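You operate a simulated robot arm through the tools that you are given. There is no shell and no other tool. Be economical: measure what you need, move in short steps, check, and stop when the job is done.

Carry out the task below with a simulated robot arm. There is one attempt and no reset: what you move stays moved.

JOB
Put three of the clear cartridges from the top of the side table on the purple batt. Then shut the outer right drawer. Then press the outlet button two times. Then take the loose gauge and put it on top of the purple box. Then take the tall cream pot and put it on the top of the low table. Then press the near previous job button two times. Then pull the clay table drawer open. The order counts. Set down upright: clear cartridge, tall cream pot.

Only the result counts: the job must be done as asked and must still hold three seconds after the hand-in. Knocking over, shifting, dropping, spilling or breaking anything else fails it.

ROBOT AND FRAMES
A 6-joint arm with a two-finger gripper on a trunk, on a base that drives. Base frame: it is fixed to the floor where the robot stands at the start and does not move with it; the origin is under the middle of the robot, x ahead of it, y to its left, z up. Units: mm, degrees, N and s.
Its first joint turns from -166.0 to 166.0 degrees. Places, roughly: clay table drawer [4800, 300, 700]; clear cartridge [750, 250, 1000]; loose gauge [500, -1500, 1000]; near previous job button [1000, -1300, 900]; outer right drawer [200, -1300, 800]; outlet button [300, -1600, 1000]; purple batt (18x18x1 cm) [600, -1600, 900]; purple box [750, -1750, 1000]; tall cream pot (6x6x9 cm) [700, -1400, 900]; top of the low table [4200, -1600, 700]. Payload 1.71 kg.
The tool frame sits at the grasp point between the pads (the TCP): z along the fingers, y along the line on which they close. The tips reach 20 mm beyond it. The gripper opens to 96 mm. The gripper's body begins 113 mm behind the TCP.
Orientation is that of the tool frame in the base frame, as [roll, pitch, yaw] about the fixed x, y, z axes, in that order (R = Rz(yaw) Ry(pitch) Rx(roll)). With the fingers straight down and closing along the base's y, the tool's x points along the base's -x, its y along +y and its z along -z.

CONTROLS
- The arm moves only by the tool step_arm. Its argument "plan" is a list of rows, each a list of 3 entries, a list of its own where there are three numbers: the shift along the base's x, y, z in units of 20 mm (1.0 is 20 mm), then the turn, a rotation vector about the base's x, y, z in units of 6 degrees (1.0 is 6 degrees), then the finger opening in mm, from 0 to 96. In form: [[[x, y, z], [rx, ry, rz], claw], ...]. A call has 1 to 8 rows; each row shifts and turns the commanded pose from where the row before left it. A call with a number of a shift or a turn outside -1 to 1 is refused whole. A row lasts 0.2 s, in which the tool goes at most 50 mm and 8.6 degrees; a call with a longer step from one row to the next is refused whole, and so is a gripper value outside its range. Where a pose cannot be reached the arm comes as near as it can. A force on the tool above 40 N (or 10 N above the force at the start of the call, whichever is more), or a blocked arm, ends the call early, and 0.2 s more pass. Each finger travels about 45 mm/s and halts on what it meets, pressing with about 33 N; the grip force reading is that of the motor and also rises with nothing between the fingers. The clock runs only during rows and for 0.2 s after the last one: add rows that do not move to give the fingers time. The reply holds the time, the measured pose of the TCP, the force on the tool along the base axes, the opening and the grip force, in the units named above and with some noise, with the torque about the TCP (base axes, N m) and any sound that the robot's microphone picked up.
- Cameras (640 x 400 px; columns grow to the right, rows downward): "scene" is now at [53.3, 157.3, 1571.4]; the picture's right is [-0.68, -0.73, 0.01], its down [-0.54, 0.50, -0.67] and it looks along [0.49, -0.47, -0.74] (base axes); focal length 277 px, centre (320, 200). "wrist" rides on the gripper at [66, 14, -145] in the tool frame; the picture's right is [-0.21, 0.98, 0.00], its down [-0.88, -0.18, -0.45] and it looks along [-0.44, -0.09, 0.90] (tool axes); focal length 275 px, centre (320, 200). There is no depth. A picture from a camera that has moved, and an enlarged one, comes with that camera's place and axes in the base frame and with its lens.
- snapshot(camera): a new picture of that camera. No time passes.
- raise_lower(by): slides the trunk up (or, below 0, down) by that many mm; the arm and the scene camera ride with it, the base frame stays. It gives what a move gives, with no picture.
- base_move(legs): drives the robot by 1 to 6 legs, each [ahead, turn to the left] in mm and degrees, along the robot's own axes; the way and the turn of a leg run together, so that a leg with both is an arc; at most 1500 mm and 180 degrees a leg. The arm and the cameras ride along, it lands a little off, and it stops where it bumps. It gives what a move gives.
- pan_tilt(pan, tilt): turns the head with the scene camera to pan (to the left, within 143 degrees either way) and tilt (down, from -29 to 69), counted from straight ahead of the robot. It gives what a move gives.
- enlarge(camera, box): a new picture of the part [left, top, right, bottom] of that camera's present view, enlarged. No time passes.
- sign_off(): hands the job in; it is judged then, once.

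Work in short steps. Places have to be worked out from the pictures, the camera data and where the tool is seen: move nearer, look again, correct. Check each grasp and each placing, and mend what went wrong. You have 207 turns and 180 pictures in all, those below and enlarged ones among them. Open the gripper and draw the arm clear of the work before you hand the job in, unless the task says otherwise; then end with one line.

The tools are called after "Call:" by a JSON object that holds its "name" and its "arguments". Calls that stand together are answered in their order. step_arm: Moves the arm, as the interface text tells. Its arguments: {"type":"object","properties":{"plan":{"type":"array","items":{"type":"array"}}},"required":["plan"]} The other tools are called the same way: raise_lower (by) slides the trunk up or down; base_move (legs) drives the base; pan_tilt (pan, tilt) turns the head that bears the scene camera; snapshot (camera) takes a picture; enlarge (camera, box) takes an enlarged picture of a part of a camera's view; sign_off () hands the job in.

At the start:

```text
time_s: 0.0
position: [566.2, -260.6, 1178.7]
orientation: [180.0, 0.0, -180.0]
ft_force: [-0.3, -0.6, 1.2]
wrist_torque: [-0.01, -0.01, 0.04]
grip_width: 96.4
grip_force: 0.0
trunk travel left (down, up): [-175.0, 215.0]
robot x, y, heading: [-1.4, 0.3, 0.1]
head pan, tilt: [-43.1, 46.9]
```

scene: 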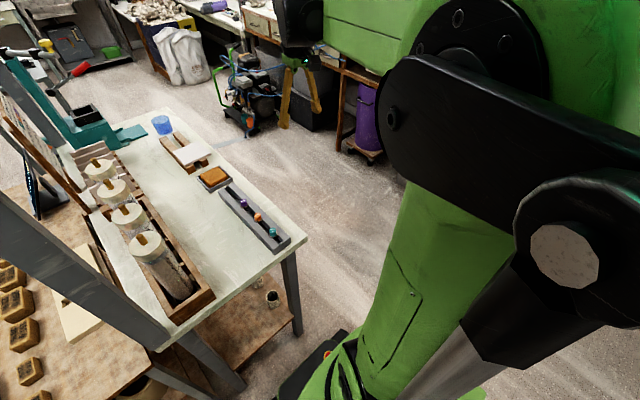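
wrist: 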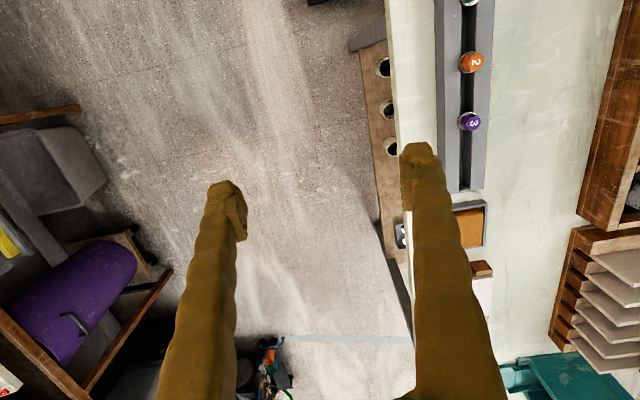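

I start by surveying: the side table seems to be ahead-left with the cartridges in the tray. I turn the head to look at it straight on.

Call:
{"name": "pan_tilt", "arguments": {"pan": 10, "tilt": 40}}

Call:
{"name": "snapshot", "arguments": {"camera": "scene"}}

Call:
{"name": "pan_tilt", "arguments": {"pan": -100, "tilt": 30}}

Call:
{"name": "snapshot", "arguments": {"camera": "scene"}}

```text
time_s: 1.2
position: [550.0, -261.1, 1186.4]
orientation: [-180.0, 0.7, -180.0]
ft_force: [0.3, 0.0, 0.4]
wrist_torque: [-0.01, 0.03, -0.01]
grip_width: 96.0
grip_force: 0.1
trunk travel left (down, up): [-175.0, 215.0]
robot x, y, heading: [1.7, 2.7, -0.0]
head pan, tilt: [10.0, 40.0]
```

```text
177 pictures are left
camera scene: at [79.9, 226.4, 1580.8], right [0.17, -0.98, 0.0], down [-0.65, -0.11, -0.76], along [0.74, 0.13, -0.66], focal length 277 px, centre (320, 200)
```

scene: 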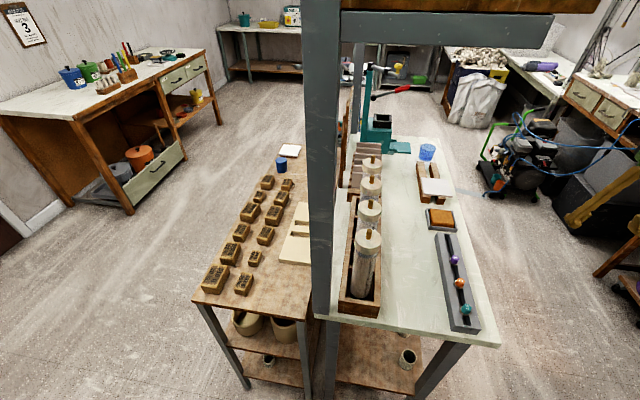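

```text
time_s: 3.1
position: [549.4, -260.5, 1187.0]
orientation: [-179.9, 0.8, -180.0]
ft_force: [0.8, 0.6, -0.1]
wrist_torque: [-0.01, 0.03, -0.03]
grip_width: 95.9
grip_force: 0.1
trunk travel left (down, up): [-175.0, 215.0]
robot x, y, heading: [0.2, -0.1, 0.1]
head pan, tilt: [-100.0, 30.0]
```

```text
176 pictures are left
camera scene: at [-20.2, 122.7, 1597.8], right [-0.98, 0.17, 0.02], down [0.07, 0.49, -0.87], along [-0.16, -0.85, -0.5], focal length 277 px, centre (320, 200)
```

scene: 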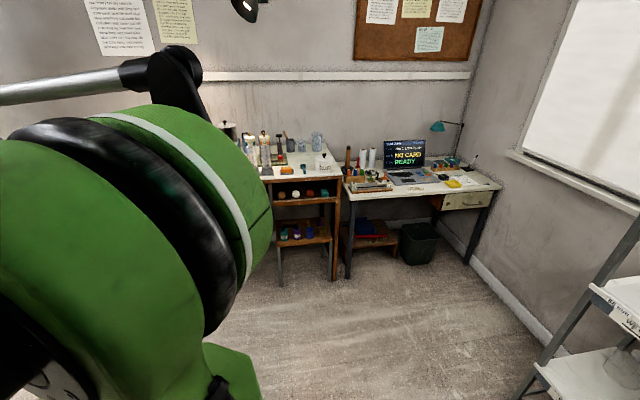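

The side table with tall clear cartridges in a rack is ahead; I look at the other bench between (the -y side).

Call:
{"name": "pan_tilt", "arguments": {"pan": -50, "tilt": 15}}

Call:
{"name": "snapshot", "arguments": {"camera": "scene"}}

Call:
{"name": "pan_tilt", "arguments": {"pan": 10, "tilt": 8}}

Call:
{"name": "snapshot", "arguments": {"camera": "scene"}}

Call:
{"name": "pan_tilt", "arguments": {"pan": -20, "tilt": 8}}

Call:
{"name": "snapshot", "arguments": {"camera": "scene"}}

Call:
{"name": "pan_tilt", "arguments": {"pan": 10, "tilt": 40}}

Call:
{"name": "enlarge", "arguments": {"camera": "scene", "box": [320, 140, 520, 350]}}

```text
time_s: 4.3
position: [550.2, -260.9, 1186.6]
orientation: [180.0, 0.8, -179.9]
ft_force: [-0.1, -0.1, -0.6]
wrist_torque: [0.04, -0.03, 0.01]
grip_width: 96.1
grip_force: 0.0
trunk travel left (down, up): [-175.0, 215.0]
robot x, y, heading: [-3.8, -4.0, 0.1]
head pan, tilt: [-50.0, 15.0]
```

```text
175 pictures are left
camera scene: at [55.9, 140.2, 1620.8], right [-0.77, -0.64, 0.01], down [-0.18, 0.2, -0.96], along [0.62, -0.74, -0.27], focal length 277 px, centre (320, 200)
```

scene: 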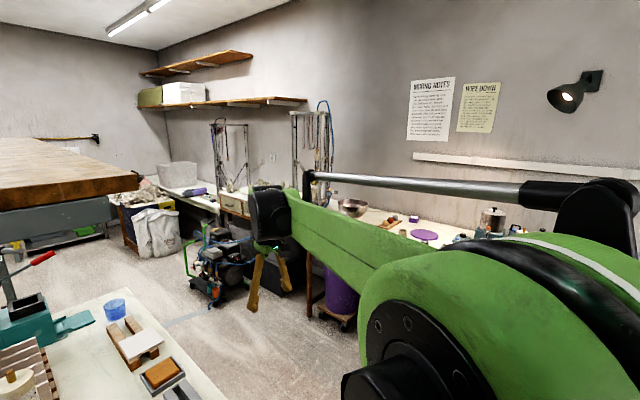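

```text
time_s: 5.6
position: [549.5, -261.4, 1185.9]
orientation: [-180.0, 0.8, -180.0]
ft_force: [0.0, 0.1, 0.1]
wrist_torque: [0.0, 0.01, -0.02]
grip_width: 96.1
grip_force: 0.1
trunk travel left (down, up): [-175.0, 215.0]
robot x, y, heading: [-1.5, 0.4, 0.2]
head pan, tilt: [10.0, 8.0]
```

```text
174 pictures are left
camera scene: at [87.3, 227.8, 1631.7], right [0.17, -0.98, 0.0], down [-0.15, -0.02, -0.99], along [0.97, 0.17, -0.15], focal length 277 px, centre (320, 200)
```

scene: 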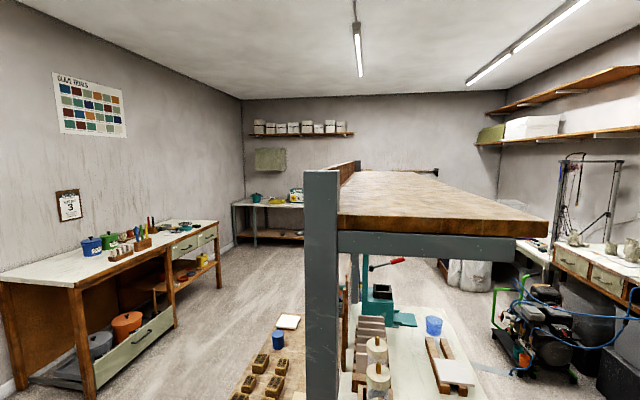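

```text
time_s: 6.5
position: [550.8, -260.1, 1185.7]
orientation: [-179.9, 0.7, -180.0]
ft_force: [0.0, 0.6, -0.8]
wrist_torque: [0.0, 0.01, 0.0]
grip_width: 96.0
grip_force: 0.0
trunk travel left (down, up): [-175.0, 215.0]
robot x, y, heading: [2.5, 1.8, 0.1]
head pan, tilt: [-20.0, 8.0]
```

```text
173 pictures are left
camera scene: at [83.1, 180.2, 1631.8], right [-0.34, -0.94, 0.01], down [-0.15, 0.05, -0.99], along [0.93, -0.34, -0.15], focal length 277 px, centre (320, 200)
```

scene: 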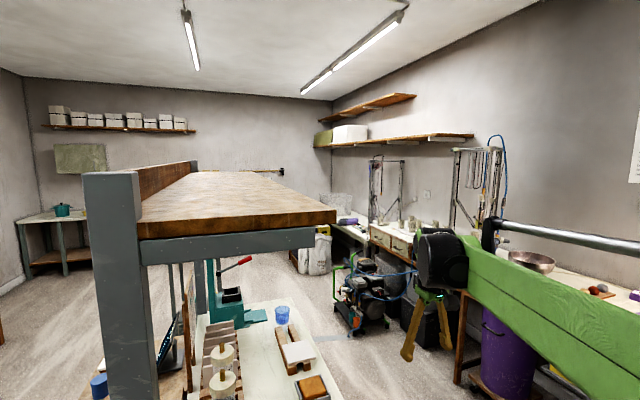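

```text
time_s: 7.5
position: [549.3, -260.4, 1186.7]
orientation: [-180.0, 0.8, 179.9]
ft_force: [-0.4, -0.1, 0.3]
wrist_torque: [0.0, 0.0, 0.02]
grip_width: 96.0
grip_force: 0.0
trunk travel left (down, up): [-175.0, 215.0]
robot x, y, heading: [-0.7, -1.5, 0.2]
head pan, tilt: [10.0, 40.0]
```

```text
1.90 times, centred on (420, 245) of scene
camera zoom: at [79.0, 226.5, 1581.0], right [0.17, -0.98, 0.0], down [-0.64, -0.11, -0.76], along [0.74, 0.13, -0.65], focal length 527 px, centre (130, 114)
```

zoom: 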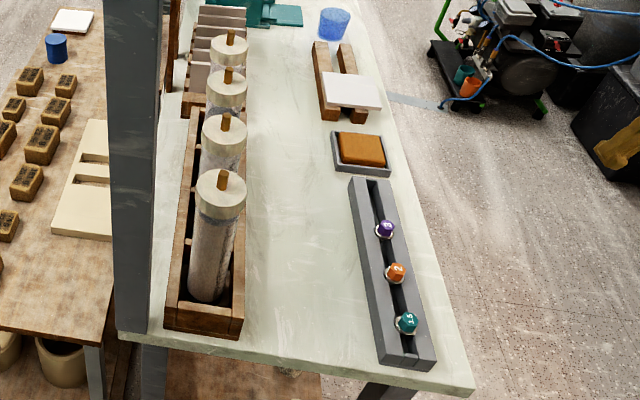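

The cartridges are the four capped clear tubes in the rack, under a high shelf (~1500). I drive to the aisle between the side table and the bench, stopping facing along +x, to look at the bench.

Call:
{"name": "base_move", "arguments": {"legs": [[0, -60], [600, 0], [0, 60], [250, 0]]}}

Call:
{"name": "pan_tilt", "arguments": {"pan": -90, "tilt": 35}}

Call:
{"name": "snapshot", "arguments": {"camera": "scene"}}

Call:
{"name": "pan_tilt", "arguments": {"pan": -125, "tilt": 35}}

Call:
{"name": "snapshot", "arguments": {"camera": "scene"}}

Call:
{"name": "pan_tilt", "arguments": {"pan": 90, "tilt": 40}}

Call:
{"name": "snapshot", "arguments": {"camera": "scene"}}

```text
time_s: 21.9
position: [1093.5, -778.5, 1186.8]
orientation: [-180.0, 0.8, 179.8]
ft_force: [-0.1, 0.8, -0.1]
wrist_torque: [0.0, 0.0, 0.0]
grip_width: 96.3
grip_force: 0.1
trunk travel left (down, up): [-175.0, 215.0]
robot x, y, heading: [543.1, -515.9, -0.5]
head pan, tilt: [10.0, 40.0]
```

```text
time_s: 23.6
position: [1077.6, -779.2, 1194.7]
orientation: [-180.0, 1.6, 179.8]
ft_force: [-0.3, 0.0, 0.0]
wrist_torque: [0.0, 0.01, 0.0]
grip_width: 95.8
grip_force: 0.1
trunk travel left (down, up): [-175.0, 215.0]
robot x, y, heading: [545.5, -515.0, -0.7]
head pan, tilt: [-90.0, 35.0]
```

```text
171 pictures are left
camera scene: at [542.0, -391.6, 1589.7], right [-1.0, 0.01, 0.02], down [-0.01, 0.57, -0.82], along [-0.01, -0.82, -0.57], focal length 277 px, centre (320, 200)
```

scene: 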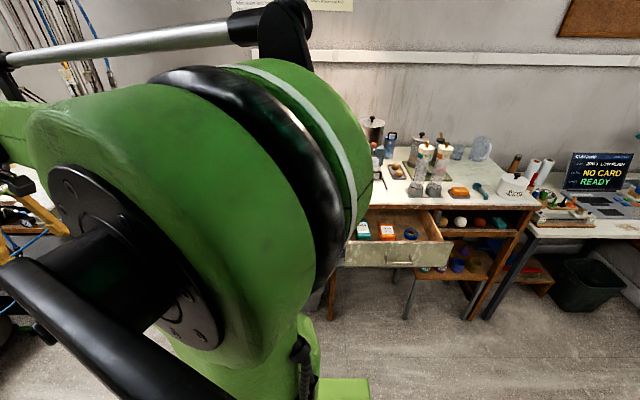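

```text
time_s: 24.6
position: [1077.0, -777.9, 1193.4]
orientation: [-180.0, 1.6, 179.8]
ft_force: [0.3, 0.3, 0.0]
wrist_torque: [-0.01, -0.02, -0.03]
grip_width: 95.8
grip_force: 0.1
trunk travel left (down, up): [-175.0, 215.0]
robot x, y, heading: [549.3, -513.3, -0.5]
head pan, tilt: [-125.0, 35.0]
```

```text
170 pictures are left
camera scene: at [491.5, -375.4, 1590.5], right [-0.82, 0.58, 0.01], down [0.32, 0.47, -0.82], along [-0.48, -0.67, -0.57], focal length 277 px, centre (320, 200)
```

scene: 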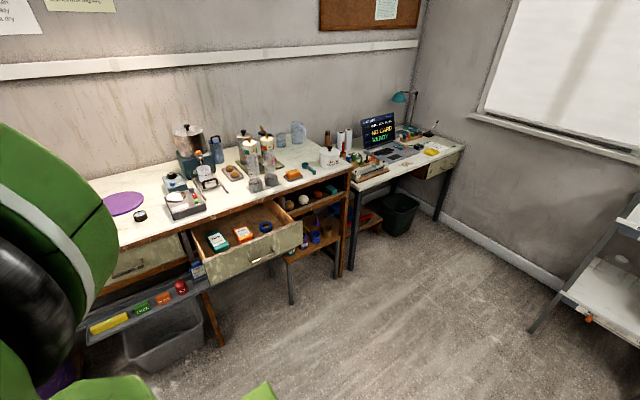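

```text
time_s: 27.7
position: [1077.7, -778.1, 1194.4]
orientation: [-180.0, 1.6, 179.8]
ft_force: [1.0, 0.6, -0.5]
wrist_torque: [0.01, -0.01, -0.01]
grip_width: 96.2
grip_force: 0.1
trunk travel left (down, up): [-175.0, 215.0]
robot x, y, heading: [546.3, -511.9, -0.7]
head pan, tilt: [90.0, 40.0]
```

```text
169 pictures are left
camera scene: at [542.9, -218.5, 1582.2], right [1.0, -0.01, -0.02], down [-0.02, -0.64, -0.77], along [0.0, 0.77, -0.64], focal length 277 px, centre (320, 200)
```

scene: 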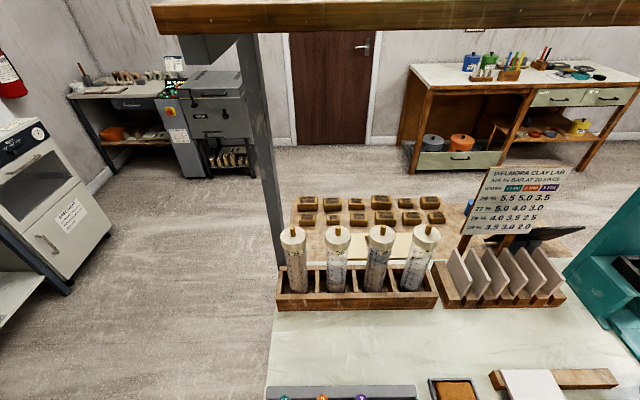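

Bench and rack are clear to me now: cartridge caps at about x 481..778 (99 mm pitch), y≈202, top z≈1119. I turn to face +y so the gripper sits over the side table and look with the wrist camera.

Call:
{"name": "base_move", "arguments": {"legs": [[0, 90]]}}

Call:
{"name": "snapshot", "arguments": {"camera": "wrist"}}

Call:
{"name": "pan_tilt", "arguments": {"pan": 0, "tilt": 40}}

Call:
{"name": "snapshot", "arguments": {"camera": "scene"}}

```text
time_s: 34.0
position: [813.3, 14.9, 1194.9]
orientation: [180.0, 1.6, -90.6]
ft_force: [0.4, -0.7, -0.6]
wrist_torque: [0.02, 0.0, -0.01]
grip_width: 95.9
grip_force: 0.1
trunk travel left (down, up): [-175.0, 215.0]
robot x, y, heading: [549.7, -514.1, 88.9]
head pan, tilt: [90.0, 40.0]
```

```text
168 pictures are left
camera wrist: at [797.5, -54.4, 1337.6], right [-0.98, 0.22, 0.01], down [0.19, 0.86, 0.47], along [0.1, 0.46, -0.88], focal length 275 px, centre (320, 200)
```

wrist: 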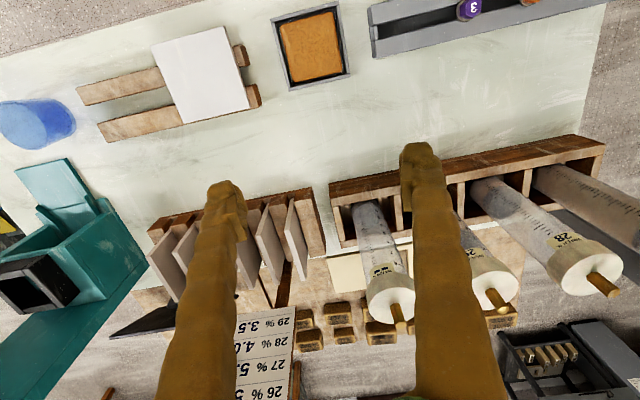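

```text
time_s: 35.6
position: [812.1, -2.4, 1201.5]
orientation: [-179.9, 2.5, -90.7]
ft_force: [-0.8, 0.4, -0.1]
wrist_torque: [0.0, 0.02, 0.05]
grip_width: 96.3
grip_force: 0.0
trunk travel left (down, up): [-175.0, 215.0]
robot x, y, heading: [546.1, -511.7, 89.3]
head pan, tilt: [0.0, 40.0]
```

```text
167 pictures are left
camera scene: at [340.8, -430.3, 1580.8], right [1.0, -0.01, 0.0], down [-0.01, -0.66, -0.76], along [0.01, 0.76, -0.66], focal length 277 px, centre (320, 200)
```

scene: 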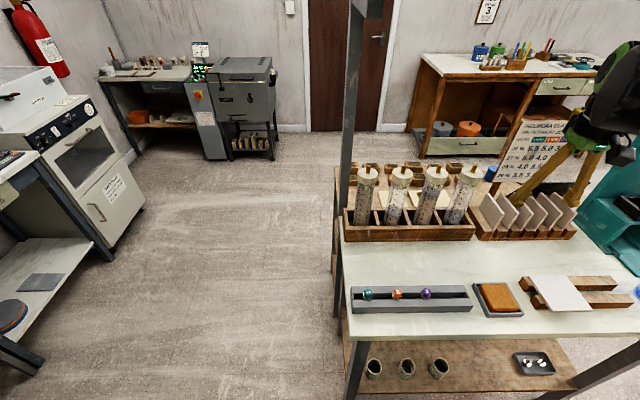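

Cap 4 triangulates to about (775, 203), top z≈1120, ~62 mm wide. I straighten the tool tilt, narrow the opening to 80 and move over it while high.

Call:
{"name": "step_arm", "arguments": {"plan": [[[-0.23, 0.95, 0], [-0.42, 0, 0.1], 80], [[-0.23, 0.95, 0], [0, 0, 0], 80], [[-0.23, 0.95, 0], [0, 0, 0], 80], [[-0.23, 0.95, 0], [0, 0, 0], 80], [[-0.23, 0.95, 0], [0, 0, 0], 80], [[-0.23, 0.95, 0], [0, 0, 0], 80], [[-0.23, 0.95, 0], [0, 0, 0], 80], [[-0.23, 0.95, 0], [0, 0, 0], 80]]}}

Call:
{"name": "snapshot", "arguments": {"camera": "wrist"}}

Call:
{"name": "snapshot", "arguments": {"camera": "scene"}}

```text
time_s: 37.4
position: [775.1, 148.9, 1202.5]
orientation: [-179.9, -0.1, -90.0]
ft_force: [1.3, 1.2, 0.7]
wrist_torque: [0.03, 0.0, 0.02]
grip_width: 79.8
grip_force: 0.0
trunk travel left (down, up): [-175.0, 215.0]
robot x, y, heading: [546.1, -517.6, 89.3]
head pan, tilt: [0.0, 40.0]
```

```text
166 pictures are left
camera wrist: at [759.6, 84.1, 1346.9], right [-0.98, 0.21, 0.0], down [0.18, 0.88, 0.44], along [0.09, 0.43, -0.9], focal length 275 px, centre (320, 200)
```

wrist: 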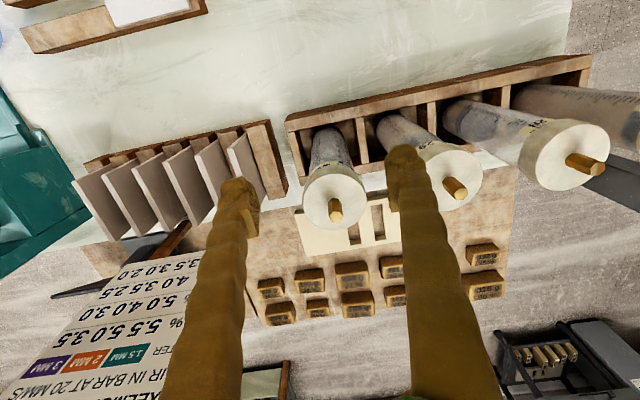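

```text
165 pictures are left
camera scene: at [340.8, -431.0, 1580.9], right [1.0, -0.01, 0.0], down [-0.01, -0.65, -0.76], along [0.01, 0.76, -0.65], focal length 277 px, centre (320, 200)
```

scene: 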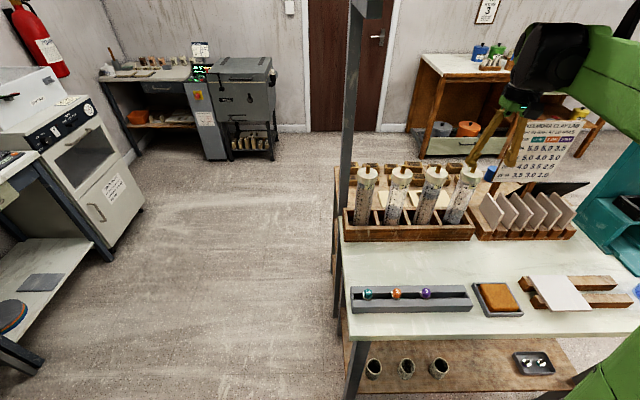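

Cap 4 now triangulates to (769, 194). I move over and lower around it.

Call:
{"name": "step_arm", "arguments": {"plan": [[[-0.15, 0.8, 0], [0, 0, 0], 82], [[-0.15, 0.8, 0], [0, 0, 0], 82], [[0, 0.7, 0], [0, 0, 0], 82], [[0, 0, -1], [0, 0, 0], 82], [[0, 0, -1], [0, 0, 0], 82]]}}

Call:
{"name": "snapshot", "arguments": {"camera": "wrist"}}

Call:
{"name": "snapshot", "arguments": {"camera": "scene"}}

```text
time_s: 38.6
position: [768.3, 197.5, 1162.3]
orientation: [-179.9, -0.1, -90.1]
ft_force: [0.5, -0.8, 0.9]
wrist_torque: [0.05, -0.04, 0.0]
grip_width: 81.9
grip_force: 0.2
trunk travel left (down, up): [-175.0, 215.0]
robot x, y, heading: [550.0, -513.6, 89.2]
head pan, tilt: [0.0, 40.0]
```

```text
164 pictures are left
camera wrist: at [753.1, 132.1, 1307.4], right [-0.98, 0.21, 0.0], down [0.18, 0.88, 0.44], along [0.09, 0.43, -0.9], focal length 275 px, centre (320, 200)
```

wrist: 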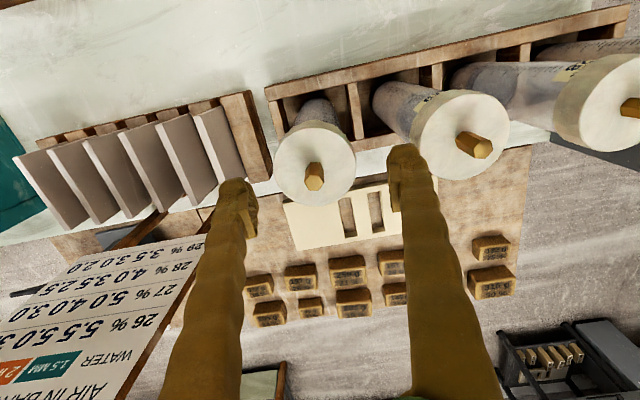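

```text
163 pictures are left
camera scene: at [340.6, -431.1, 1581.0], right [1.0, -0.01, 0.0], down [-0.01, -0.65, -0.76], along [0.01, 0.76, -0.65], focal length 277 px, centre (320, 200)
```

scene: 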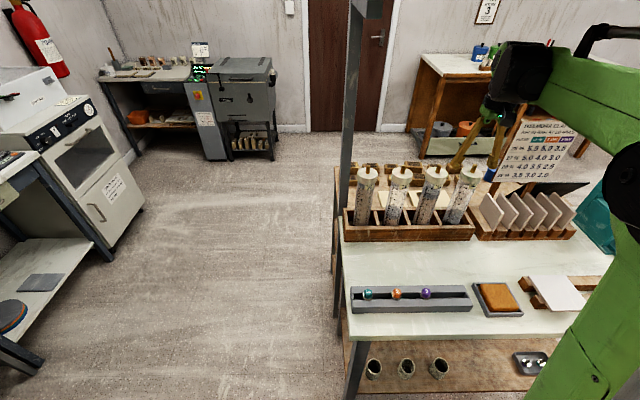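

Aligned within a few mm; lowering to z≈1090 and closing on the cap.

Call:
{"name": "step_arm", "arguments": {"plan": [[[0.12, 0.1, -0.9], [0, 0, 0], 82], [[0, 0, -0.9], [0, 0, 0], 82], [[0, 0, -0.9], [0, 0, 0], 82], [[0, 0, -0.9], [0, 0, 0], 82], [[0, 0, 0], [0, 0, 0], 82]]}}

Call:
{"name": "snapshot", "arguments": {"camera": "wrist"}}

Call:
{"name": "enlarge", "arguments": {"camera": "scene", "box": [340, 80, 580, 250]}}

```text
time_s: 39.8
position: [773.3, 197.9, 1089.5]
orientation: [-179.9, 0.0, -90.0]
ft_force: [-0.1, -0.1, -0.4]
wrist_torque: [-0.01, -0.01, -0.02]
grip_width: 81.9
grip_force: 0.0
trunk travel left (down, up): [-175.0, 215.0]
robot x, y, heading: [548.5, -512.2, 89.2]
head pan, tilt: [0.0, 40.0]
```

```text
162 pictures are left
camera wrist: at [758.2, 132.9, 1235.4], right [-0.98, 0.21, 0.0], down [0.18, 0.88, 0.44], along [0.09, 0.43, -0.9], focal length 275 px, centre (320, 200)
```

wrist: 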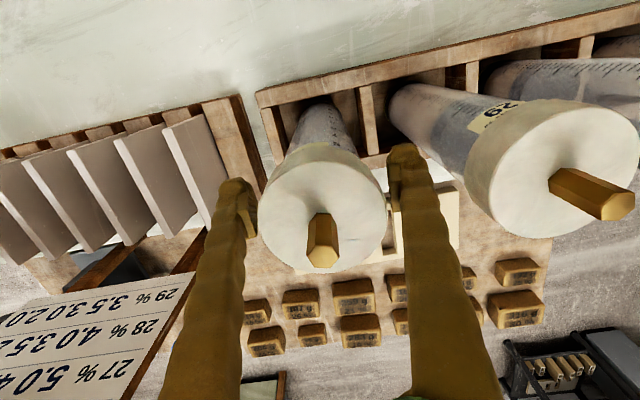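

```text
2.35 times, centred on (460, 165) of scene
camera zoom: at [340.7, -430.7, 1580.9], right [1.0, -0.01, 0.0], down [-0.01, -0.65, -0.76], along [0.01, 0.76, -0.65], focal length 651 px, centre (-9, 282)
```

zoom: 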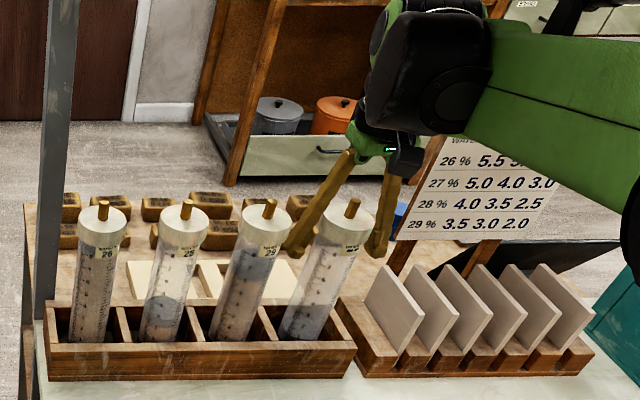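

Fingers straddle the cap correctly. Closing.

Call:
{"name": "step_arm", "arguments": {"plan": [[[0, 0, 0], [0, 0, 0], 40], [[0, 0, 0], [0, 0, 0], 40], [[0, 0, 0], [0, 0, 0], 40], [[0, 0, 0], [0, 0, 0], 40]]}}

Call:
{"name": "snapshot", "arguments": {"camera": "wrist"}}

```text
time_s: 40.8
position: [773.3, 197.5, 1090.4]
orientation: [-179.9, -0.1, -90.0]
ft_force: [0.3, 0.9, 0.0]
wrist_torque: [0.02, 0.03, 0.01]
grip_width: 52.8
grip_force: 32.9
trunk travel left (down, up): [-175.0, 215.0]
robot x, y, heading: [549.7, -517.0, 89.5]
head pan, tilt: [0.0, 40.0]
```

```text
160 pictures are left
camera wrist: at [758.1, 132.8, 1235.6], right [-0.98, 0.21, 0.0], down [0.18, 0.88, 0.44], along [0.09, 0.43, -0.9], focal length 275 px, centre (320, 200)
```

wrist: 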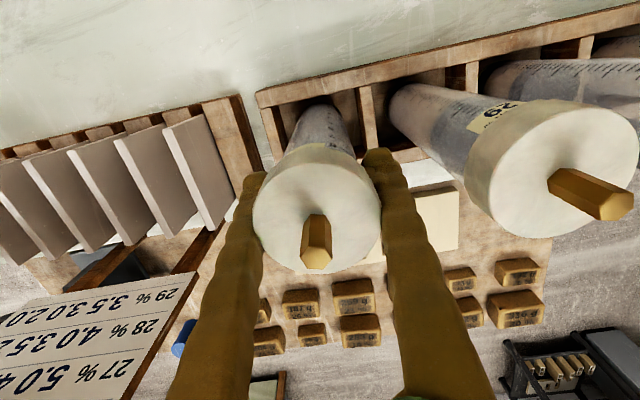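

Grip holds at 52.8 mm. Lifting 80 mm and checking.

Call:
{"name": "step_arm", "arguments": {"plan": [[[0, 0, 0.5], [0, 0, 0], 40], [[0, 0, 1], [0, 0, 0], 40], [[0, 0, 1], [0, 0, 0], 40], [[0, 0, 1], [0, 0, 0], 40], [[0, 0, 0.5], [0, 0, 0], 40]]}}

Call:
{"name": "snapshot", "arguments": {"camera": "scene"}}

Call:
{"name": "enlarge", "arguments": {"camera": "scene", "box": [340, 20, 580, 250]}}

```text
time_s: 42.0
position: [772.8, 199.7, 1171.2]
orientation: [-179.9, -0.1, -90.1]
ft_force: [-0.3, 0.2, -1.9]
wrist_torque: [0.02, 0.0, 0.03]
grip_width: 52.6
grip_force: 32.6
trunk travel left (down, up): [-175.0, 215.0]
robot x, y, heading: [548.5, -512.6, 89.0]
head pan, tilt: [0.0, 40.0]
```

```text
159 pictures are left
camera scene: at [340.7, -430.8, 1580.9], right [1.0, -0.01, 0.0], down [-0.01, -0.65, -0.76], along [0.01, 0.76, -0.65], focal length 277 px, centre (320, 200)
```

scene: 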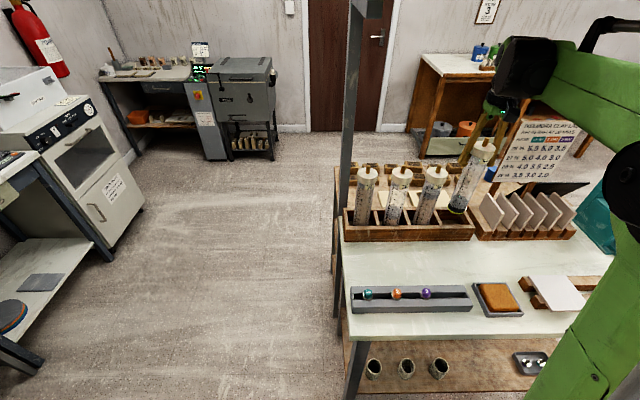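

```text
1.74 times, centred on (460, 135) of scene
camera zoom: at [340.7, -430.8, 1580.9], right [1.0, -0.01, 0.0], down [-0.01, -0.65, -0.76], along [0.01, 0.76, -0.65], focal length 482 px, centre (76, 313)
```

zoom: 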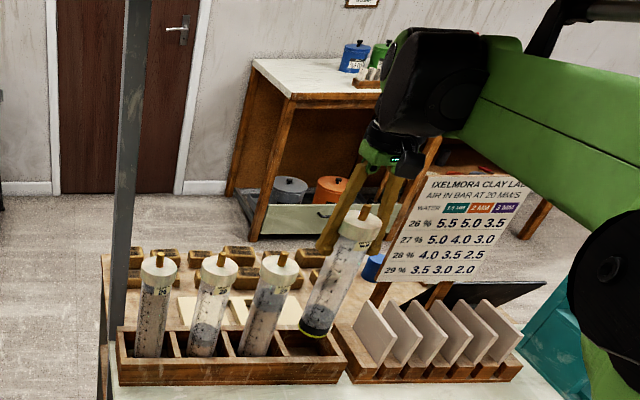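

Held and clear of the rack (bottom z≈1011, rim ≈970). I draw it back along -y, then toward the robot's centre line.

Call:
{"name": "step_arm", "arguments": {"plan": [[[0, -0.6, 0.5], [0, 0, 0], 40], [[0, -1, 0.5], [0, 0, 0], 40], [[0, -1, 0], [0, 0, 0], 40], [[0, -1, 0], [0, 0, 0], 40], [[0, -1, 0], [0, 0, 0], 40], [[-1, -1, 0], [0, 0, 0], 40], [[-1, -1, 0], [0, 0, 0], 40], [[-1, -1, 0], [0, 0, 0], 40]]}}

Call:
{"name": "step_arm", "arguments": {"plan": [[[-1, -1, 0], [0, 0, 0], 40], [[-1, -1, 0], [0, 0, 0], 40], [[-1, -1, 0], [0, 0, 0], 40], [[-1, -1, 0], [0, 0, 0], 40], [[-1, -1, 0], [0, 0, 0], 40], [[-1, -1, 0], [0, 0, 0], 40], [[-1, 0, 0], [0, 0, 0], 40], [[-1, 0, 0], [0, 0, 0], 40]]}}

Call:
{"name": "snapshot", "arguments": {"camera": "scene"}}

```text
time_s: 43.8
position: [715.4, 44.5, 1190.1]
orientation: [-179.9, -0.2, -89.9]
ft_force: [0.6, 0.7, -1.5]
wrist_torque: [-0.01, -0.02, 0.0]
grip_width: 52.7
grip_force: 32.7
trunk travel left (down, up): [-175.0, 215.0]
robot x, y, heading: [548.5, -516.9, 89.3]
head pan, tilt: [0.0, 40.0]
```

```text
time_s: 45.6
position: [554.5, -73.6, 1188.8]
orientation: [-179.8, -0.1, -90.0]
ft_force: [-0.1, -0.5, -1.7]
wrist_torque: [0.0, 0.04, 0.03]
grip_width: 52.6
grip_force: 32.8
trunk travel left (down, up): [-175.0, 215.0]
robot x, y, heading: [548.0, -514.3, 89.0]
head pan, tilt: [0.0, 40.0]
```

```text
157 pictures are left
camera scene: at [340.7, -431.0, 1580.9], right [1.0, -0.01, 0.0], down [-0.01, -0.65, -0.76], along [0.01, 0.76, -0.65], focal length 277 px, centre (320, 200)
```

scene: 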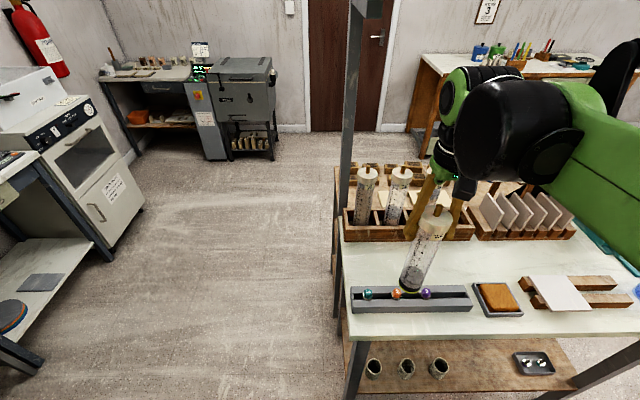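

Cartridge is over the gauge block but well clear. I turn the robot 180° to face the bench and look.

Call:
{"name": "base_move", "arguments": {"legs": [[0, 181]]}}

Call:
{"name": "snapshot", "arguments": {"camera": "scene"}}

Call:
{"name": "snapshot", "arguments": {"camera": "wrist"}}

```text
refused: 181 is not a number from -180 to 180
```

```text
156 pictures are left
camera scene: at [340.7, -431.0, 1580.9], right [1.0, -0.01, 0.0], down [-0.01, -0.65, -0.76], along [0.01, 0.76, -0.65], focal length 277 px, centre (320, 200)
```

scene: 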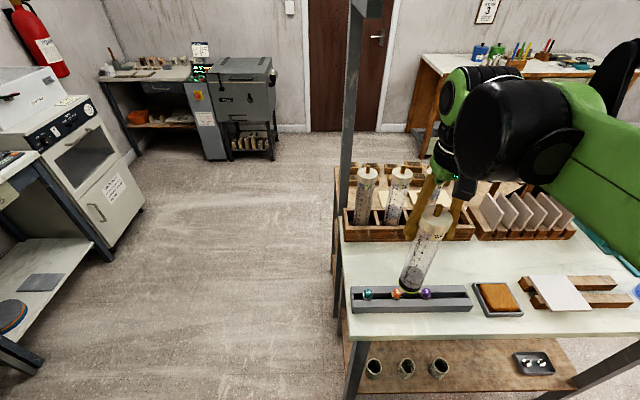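

```text
155 pictures are left
camera wrist: at [538.3, -138.4, 1334.1], right [-0.98, 0.21, 0.0], down [0.18, 0.88, 0.44], along [0.09, 0.43, -0.9], focal length 275 px, centre (320, 200)
```

wrist: 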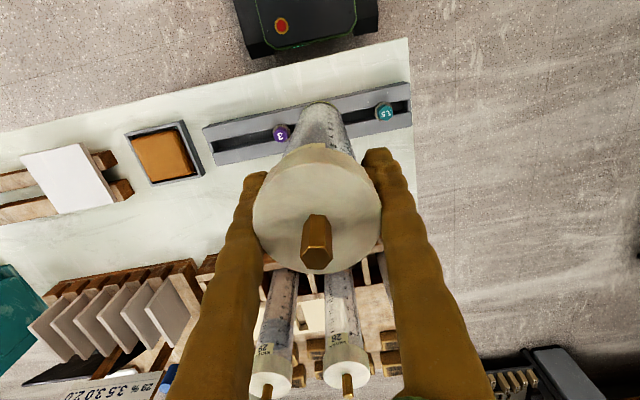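

Turn limit is 180; turning by 180.

Call:
{"name": "base_move", "arguments": {"legs": [[0, 180]]}}

Call:
{"name": "snapshot", "arguments": {"camera": "scene"}}

Call:
{"name": "snapshot", "arguments": {"camera": "wrist"}}

```text
time_s: 57.4
position: [533.5, -957.5, 1188.5]
orientation: [-179.9, -0.1, 88.4]
ft_force: [0.3, -0.3, -1.7]
wrist_torque: [-0.04, 0.01, 0.02]
grip_width: 52.3
grip_force: 33.5
trunk travel left (down, up): [-175.0, 215.0]
robot x, y, heading: [544.0, -517.4, -92.2]
head pan, tilt: [0.0, 40.0]
```

```text
154 pictures are left
camera scene: at [750.2, -601.3, 1580.9], right [-1.0, 0.04, 0.0], down [0.03, 0.65, -0.76], along [-0.03, -0.76, -0.65], focal length 277 px, centre (320, 200)
```

scene: 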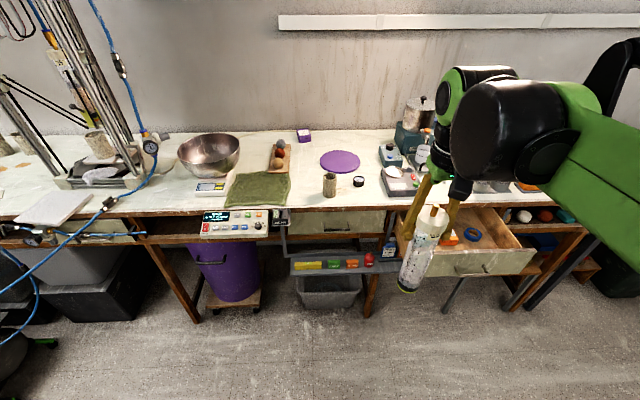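

```text
153 pictures are left
camera wrist: at [547.4, -891.4, 1334.0], right [0.97, -0.23, 0.0], down [-0.21, -0.87, 0.44], along [-0.1, -0.43, -0.9], focal length 275 px, centre (320, 200)
```

wrist: 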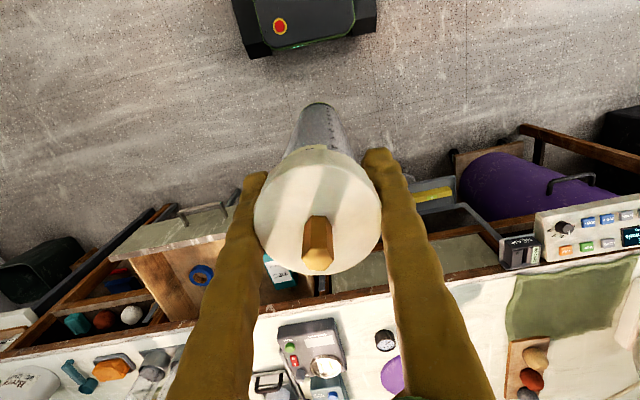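

The bench layout is visible. I enlarge the middle and right parts to pinpoint the batt, gauge, pot, box, buttons and drawer.

Call:
{"name": "enlarge", "arguments": {"camera": "scene", "box": [180, 110, 380, 240]}}

Call:
{"name": "enlarge", "arguments": {"camera": "scene", "box": [340, 80, 580, 300]}}

```text
3.08 times, centred on (280, 175) of scene
camera zoom: at [750.2, -601.3, 1580.9], right [-1.0, 0.04, 0.0], down [0.03, 0.65, -0.76], along [-0.03, -0.76, -0.65], focal length 852 px, centre (443, 277)
```

zoom: 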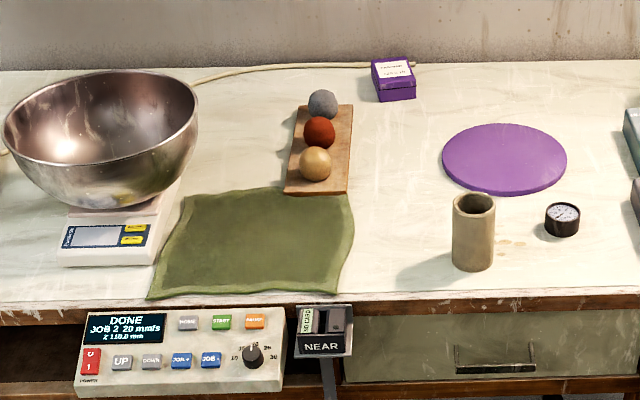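

```text
1.82 times, centred on (460, 190) of scene
camera zoom: at [750.2, -601.3, 1580.9], right [-1.0, 0.04, 0.0], down [0.03, 0.65, -0.76], along [-0.03, -0.76, -0.65], focal length 503 px, centre (66, 218)
```

zoom: 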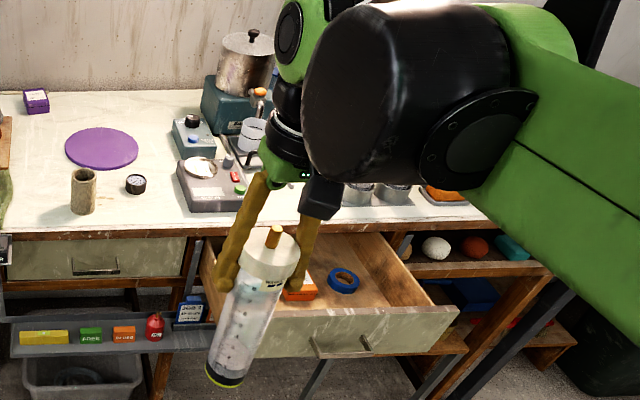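

Batt centre triangulates to about (616, -1668), top z≈890; cartridge bottom hangs ~160 below the TCP. I drive ahead 340 so the batt comes within reach.

Call:
{"name": "base_move", "arguments": {"legs": [[0, 4], [330, 0]]}}

Call:
{"name": "snapshot", "arguments": {"camera": "scene"}}

Call:
{"name": "snapshot", "arguments": {"camera": "wrist"}}

```text
time_s: 60.7
position: [566.7, -1264.9, 1194.2]
orientation: [-179.8, 0.7, 91.8]
ft_force: [0.2, -0.1, -2.5]
wrist_torque: [-0.04, 0.0, 0.03]
grip_width: 52.5
grip_force: 32.5
trunk travel left (down, up): [-175.0, 215.0]
robot x, y, heading: [555.0, -840.9, -89.3]
head pan, tilt: [0.0, 40.0]
```

```text
150 pictures are left
camera scene: at [763.1, -912.5, 1580.8], right [-1.0, -0.02, 0.0], down [-0.01, 0.66, -0.76], along [0.01, -0.76, -0.66], focal length 277 px, centre (320, 200)
```

scene: 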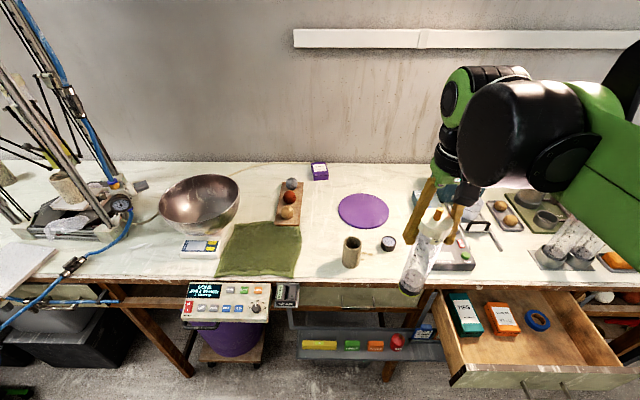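

```text
149 pictures are left
camera wrist: at [576.9, -1196.6, 1338.4], right [0.98, -0.17, 0.0], down [-0.16, -0.88, 0.45], along [-0.08, -0.45, -0.89], focal length 275 px, centre (320, 200)
```

wrist: 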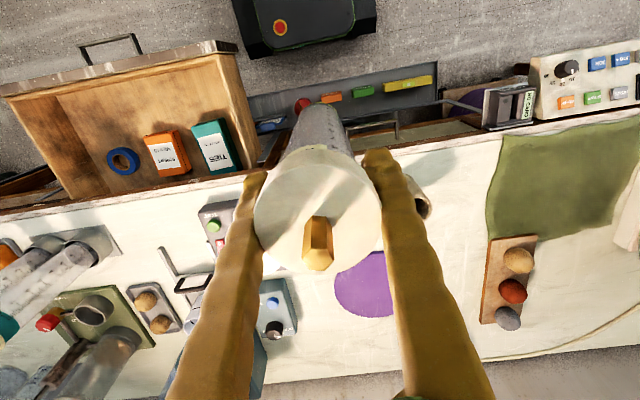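

I move the cartridge in over the bench, staying high (bottom ≈1030), and re-look.

Call:
{"name": "step_arm", "arguments": {"plan": [[[0.2, -1, 0], [0.1, 0, -0.3], 40], [[0.2, -1, 0], [0, 0, 0], 40], [[0.2, -1, 0], [0, 0, 0], 40], [[0.2, -1, 0], [0, 0, 0], 40], [[0.2, -1, 0], [0, 0, 0], 40], [[0.2, -1, 0], [0, 0, 0], 40], [[0.2, -1, 0], [0, 0, 0], 40], [[0.2, -1, 0], [0, 0, 0], 40]]}}

Call:
{"name": "step_arm", "arguments": {"plan": [[[0.2, -1, 0], [0, 0, 0], 40], [[0.2, -1, 0], [0, 0, 0], 40], [[0.2, -1, 0], [0, 0, 0], 40], [[0.2, -1, 0], [0, 0, 0], 40], [[0, -1, 0], [0, 0, 0], 40], [[0, -1, 0], [0, 0, 0], 40], [[0, -1, 0], [0, 0, 0], 40]]}}

Call:
{"name": "snapshot", "arguments": {"camera": "wrist"}}

Call:
{"name": "snapshot", "arguments": {"camera": "scene"}}

```text
time_s: 62.5
position: [597.5, -1409.4, 1198.1]
orientation: [-179.9, 0.8, 90.0]
ft_force: [-0.2, 2.2, 0.0]
wrist_torque: [-0.31, 0.01, -0.01]
grip_width: 52.3
grip_force: 32.7
trunk travel left (down, up): [-175.0, 215.0]
robot x, y, heading: [551.5, -837.3, -88.9]
head pan, tilt: [0.0, 40.0]
```

```text
time_s: 64.1
position: [612.1, -1543.6, 1200.2]
orientation: [-179.8, 1.0, 89.9]
ft_force: [0.1, 0.9, -0.3]
wrist_torque: [-0.13, -0.03, -0.02]
grip_width: 52.0
grip_force: 33.0
trunk travel left (down, up): [-175.0, 215.0]
robot x, y, heading: [547.9, -838.1, -88.9]
head pan, tilt: [0.0, 40.0]
```

```text
148 pictures are left
camera wrist: at [625.7, -1475.6, 1344.0], right [0.98, -0.21, 0.0], down [-0.18, -0.87, 0.46], along [-0.09, -0.45, -0.89], focal length 275 px, centre (320, 200)
```

wrist: 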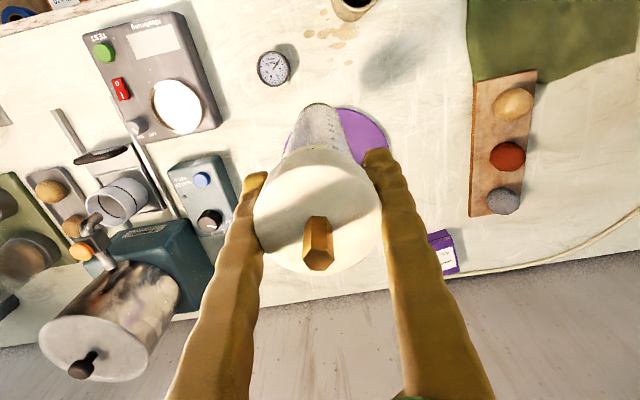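

```text
147 pictures are left
camera scene: at [763.0, -905.7, 1581.2], right [-1.0, -0.02, 0.0], down [-0.01, 0.65, -0.76], along [0.01, -0.76, -0.65], focal length 277 px, centre (320, 200)
```

scene: 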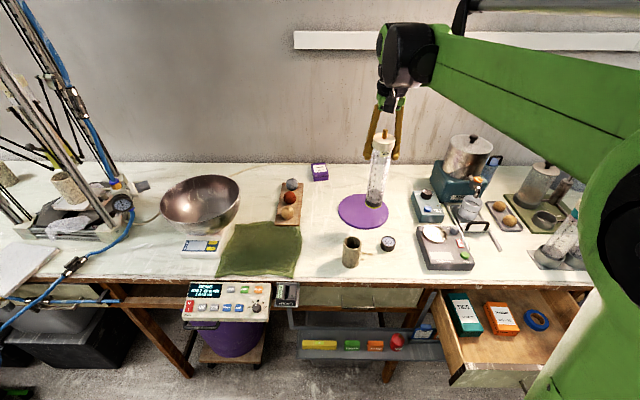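

Batt centre by both cameras ≈ (619, -1648), with cartridge gripped straight. I move to spot A at (619, -1693), then lower most of the way.

Call:
{"name": "step_arm", "arguments": {"plan": [[[0, -1, 0], [0.17, 0, 0], 40], [[0, -1, 0], [0, 0, 0], 40], [[0, -1, 0], [0, 0, 0], 40], [[0, -1, 0], [0, 0, 0], 40], [[0.1, -1, 0], [0, 0, 0], 40], [[0.1, -1, 0], [0, 0, 0], 40], [[0.1, -1, 0], [0, 0, 0], 40], [[0, -0.4, 0], [0, 0, 0], 40]]}}

Call:
{"name": "step_arm", "arguments": {"plan": [[[0, 0, -1], [0, 0, 0], 40], [[0, 0, -1], [0, 0, 0], 40], [[0, 0, -1], [0, 0, 0], 40], [[0, 0, -1], [0, 0, 0], 40], [[0, 0, -1], [0, 0, 0], 40]]}}

Call:
{"name": "snapshot", "arguments": {"camera": "wrist"}}

Call:
{"name": "enlarge", "arguments": {"camera": "scene", "box": [290, 100, 450, 270]}}

```text
time_s: 65.9
position: [620.0, -1693.2, 1197.9]
orientation: [-179.9, -0.1, 90.0]
ft_force: [-0.2, -0.4, -1.9]
wrist_torque: [0.05, 0.0, 0.0]
grip_width: 52.2
grip_force: 32.8
trunk travel left (down, up): [-175.0, 215.0]
robot x, y, heading: [550.1, -841.4, -89.0]
head pan, tilt: [0.0, 40.0]
```

```text
time_s: 67.1
position: [620.9, -1696.1, 1099.7]
orientation: [-179.9, 0.0, 90.0]
ft_force: [-0.9, -0.3, -1.5]
wrist_torque: [-0.02, -0.01, 0.01]
grip_width: 52.1
grip_force: 33.1
trunk travel left (down, up): [-175.0, 215.0]
robot x, y, heading: [549.1, -835.6, -89.0]
head pan, tilt: [0.0, 40.0]
```

```text
146 pictures are left
camera wrist: at [633.2, -1630.3, 1245.2], right [0.98, -0.21, 0.0], down [-0.18, -0.88, 0.44], along [-0.09, -0.43, -0.9], focal length 275 px, centre (320, 200)
```

wrist: 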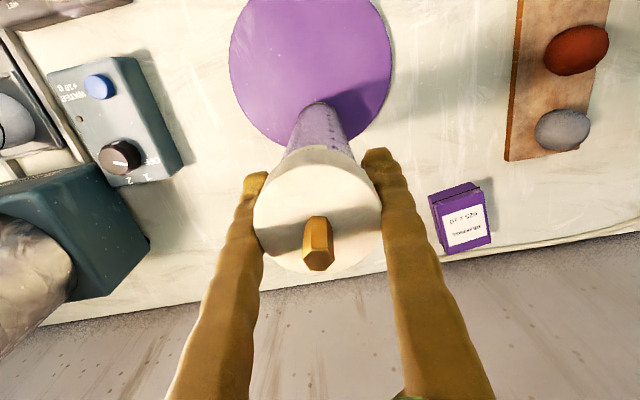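

```text
2.35 times, centred on (370, 185) of scene
camera zoom: at [763.1, -912.3, 1580.9], right [-1.0, -0.02, 0.0], down [-0.01, 0.65, -0.76], along [0.01, -0.76, -0.65], focal length 651 px, centre (202, 235)
```

zoom: 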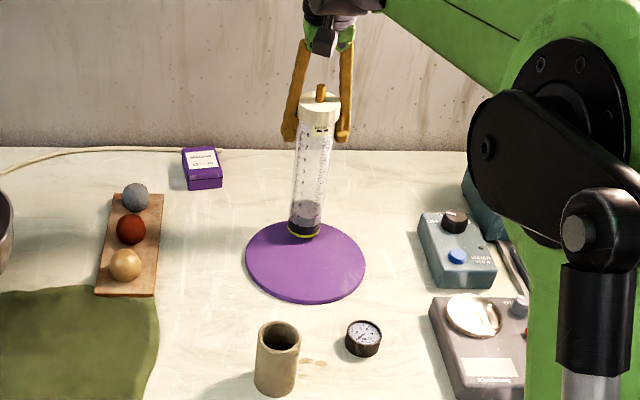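

Refined batt centre (624, -1642), z≈890. I shift A to y≈-1689 and lower gently until contact.

Call:
{"name": "step_arm", "arguments": {"plan": [[[0.1, 0.35, -0.5], [0, 0, 0], 40], [[0, 0, -0.5], [0, 0, 0], 40], [[0, 0, -0.5], [0, 0, 0], 40], [[0, 0, 0], [0, 0, 0], 40]]}}

Call:
{"name": "enlarge", "arguments": {"camera": "scene", "box": [290, 100, 450, 270]}}

```text
time_s: 67.7
position: [621.6, -1669.0, 1100.3]
orientation: [-179.9, 0.9, 90.1]
ft_force: [0.7, 0.4, -1.9]
wrist_torque: [-0.13, -0.01, -0.02]
grip_width: 52.5
grip_force: 32.9
trunk travel left (down, up): [-175.0, 215.0]
robot x, y, heading: [549.7, -835.8, -89.1]
head pan, tilt: [0.0, 40.0]
stopped in row 2: the force on the tool passed its limit at 47 N (the readings are from after the stop); the commanded pose is now the measured one
```

```text
2.35 times, centred on (370, 185) of scene
camera zoom: at [763.0, -908.1, 1581.0], right [-1.0, -0.02, 0.0], down [-0.01, 0.65, -0.76], along [0.01, -0.76, -0.65], focal length 651 px, centre (202, 235)
```

zoom: 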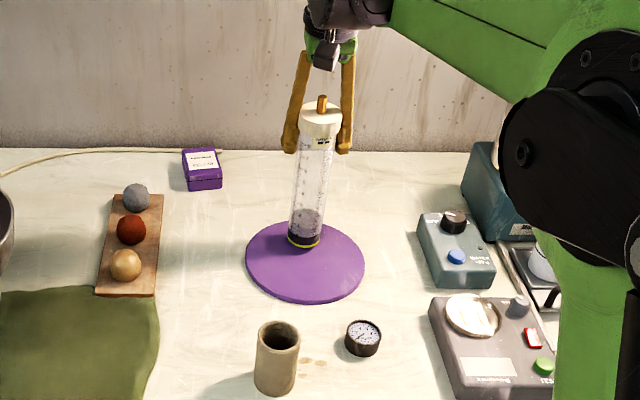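

A stop at 47 N though by my geometry the bottom is still ~45 mm above the batt, so I check the whole view for what touched.

Call:
{"name": "snapshot", "arguments": {"camera": "scene"}}

Call:
{"name": "snapshot", "arguments": {"camera": "wrist"}}

```text
143 pictures are left
camera scene: at [763.0, -908.1, 1581.0], right [-1.0, -0.02, 0.0], down [-0.01, 0.65, -0.76], along [0.01, -0.76, -0.65], focal length 277 px, centre (320, 200)
```

scene: 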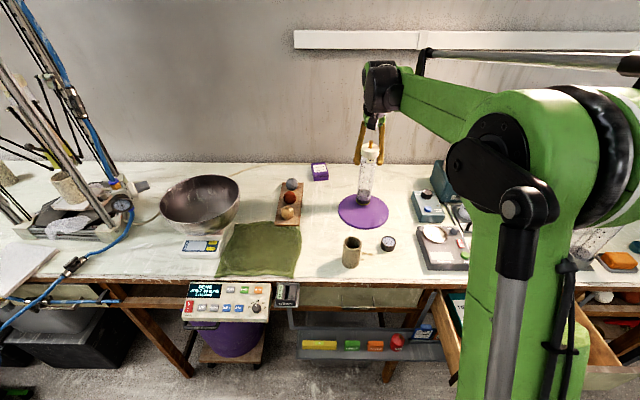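

```text
142 pictures are left
camera wrist: at [634.6, -1600.0, 1243.9], right [0.98, -0.21, 0.0], down [-0.18, -0.87, 0.46], along [-0.09, -0.45, -0.89], focal length 275 px, centre (320, 200)
```

wrist: 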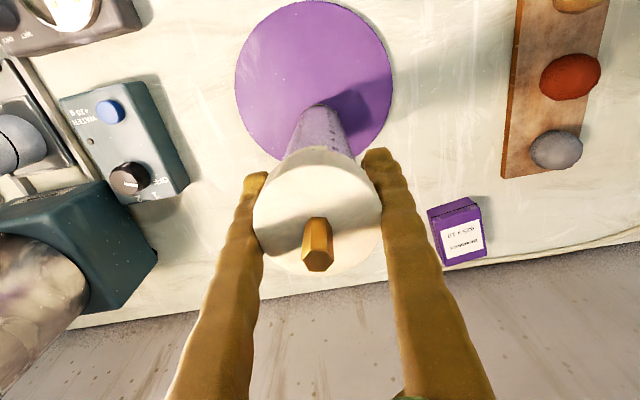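

No visible contact (bottom is ~45 mm above the batt); arm seems to have jerked. I try again with small downward steps at this spot.

Call:
{"name": "step_arm", "arguments": {"plan": [[[0, 0, -0.3], [0, 0, 0], 40], [[0, 0, -0.3], [0, 0, 0], 40]]}}

```text
time_s: 68.3
position: [620.9, -1671.2, 1087.9]
orientation: [-180.0, 0.9, 90.1]
ft_force: [0.1, -4.5, 37.1]
wrist_torque: [0.09, -0.14, 0.0]
grip_width: 52.4
grip_force: 32.5
trunk travel left (down, up): [-175.0, 215.0]
robot x, y, heading: [554.7, -837.6, -88.8]
head pan, tilt: [0.0, 40.0]
```

37 N upward with almost no torque: the cartridge bottom is standing squarely on the batt (so its top is nearer z≈910). I relax the push slightly.

Call:
{"name": "step_arm", "arguments": {"plan": [[[0, 0, 0.2], [0, 0, 0], 40], [[0, 0, 0], [0, 0, 0], 40]]}}

Call:
{"name": "enlarge", "arguments": {"camera": "scene", "box": [320, 130, 420, 240]}}

```text
time_s: 68.9
position: [622.8, -1673.1, 1088.9]
orientation: [-179.9, 0.8, 90.0]
ft_force: [-0.6, 0.4, -0.7]
wrist_torque: [0.02, 0.01, -0.02]
grip_width: 52.5
grip_force: 32.7
trunk travel left (down, up): [-175.0, 215.0]
robot x, y, heading: [549.6, -837.5, -88.7]
head pan, tilt: [0.0, 40.0]
```

```text
3.64 times, centred on (370, 185) of scene
camera zoom: at [763.1, -912.3, 1580.6], right [-1.0, -0.02, 0.0], down [-0.01, 0.65, -0.76], along [0.01, -0.76, -0.65], focal length 1007 px, centre (138, 254)
```

zoom: 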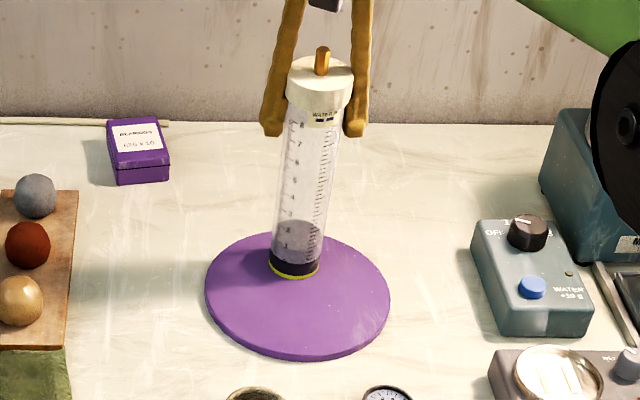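

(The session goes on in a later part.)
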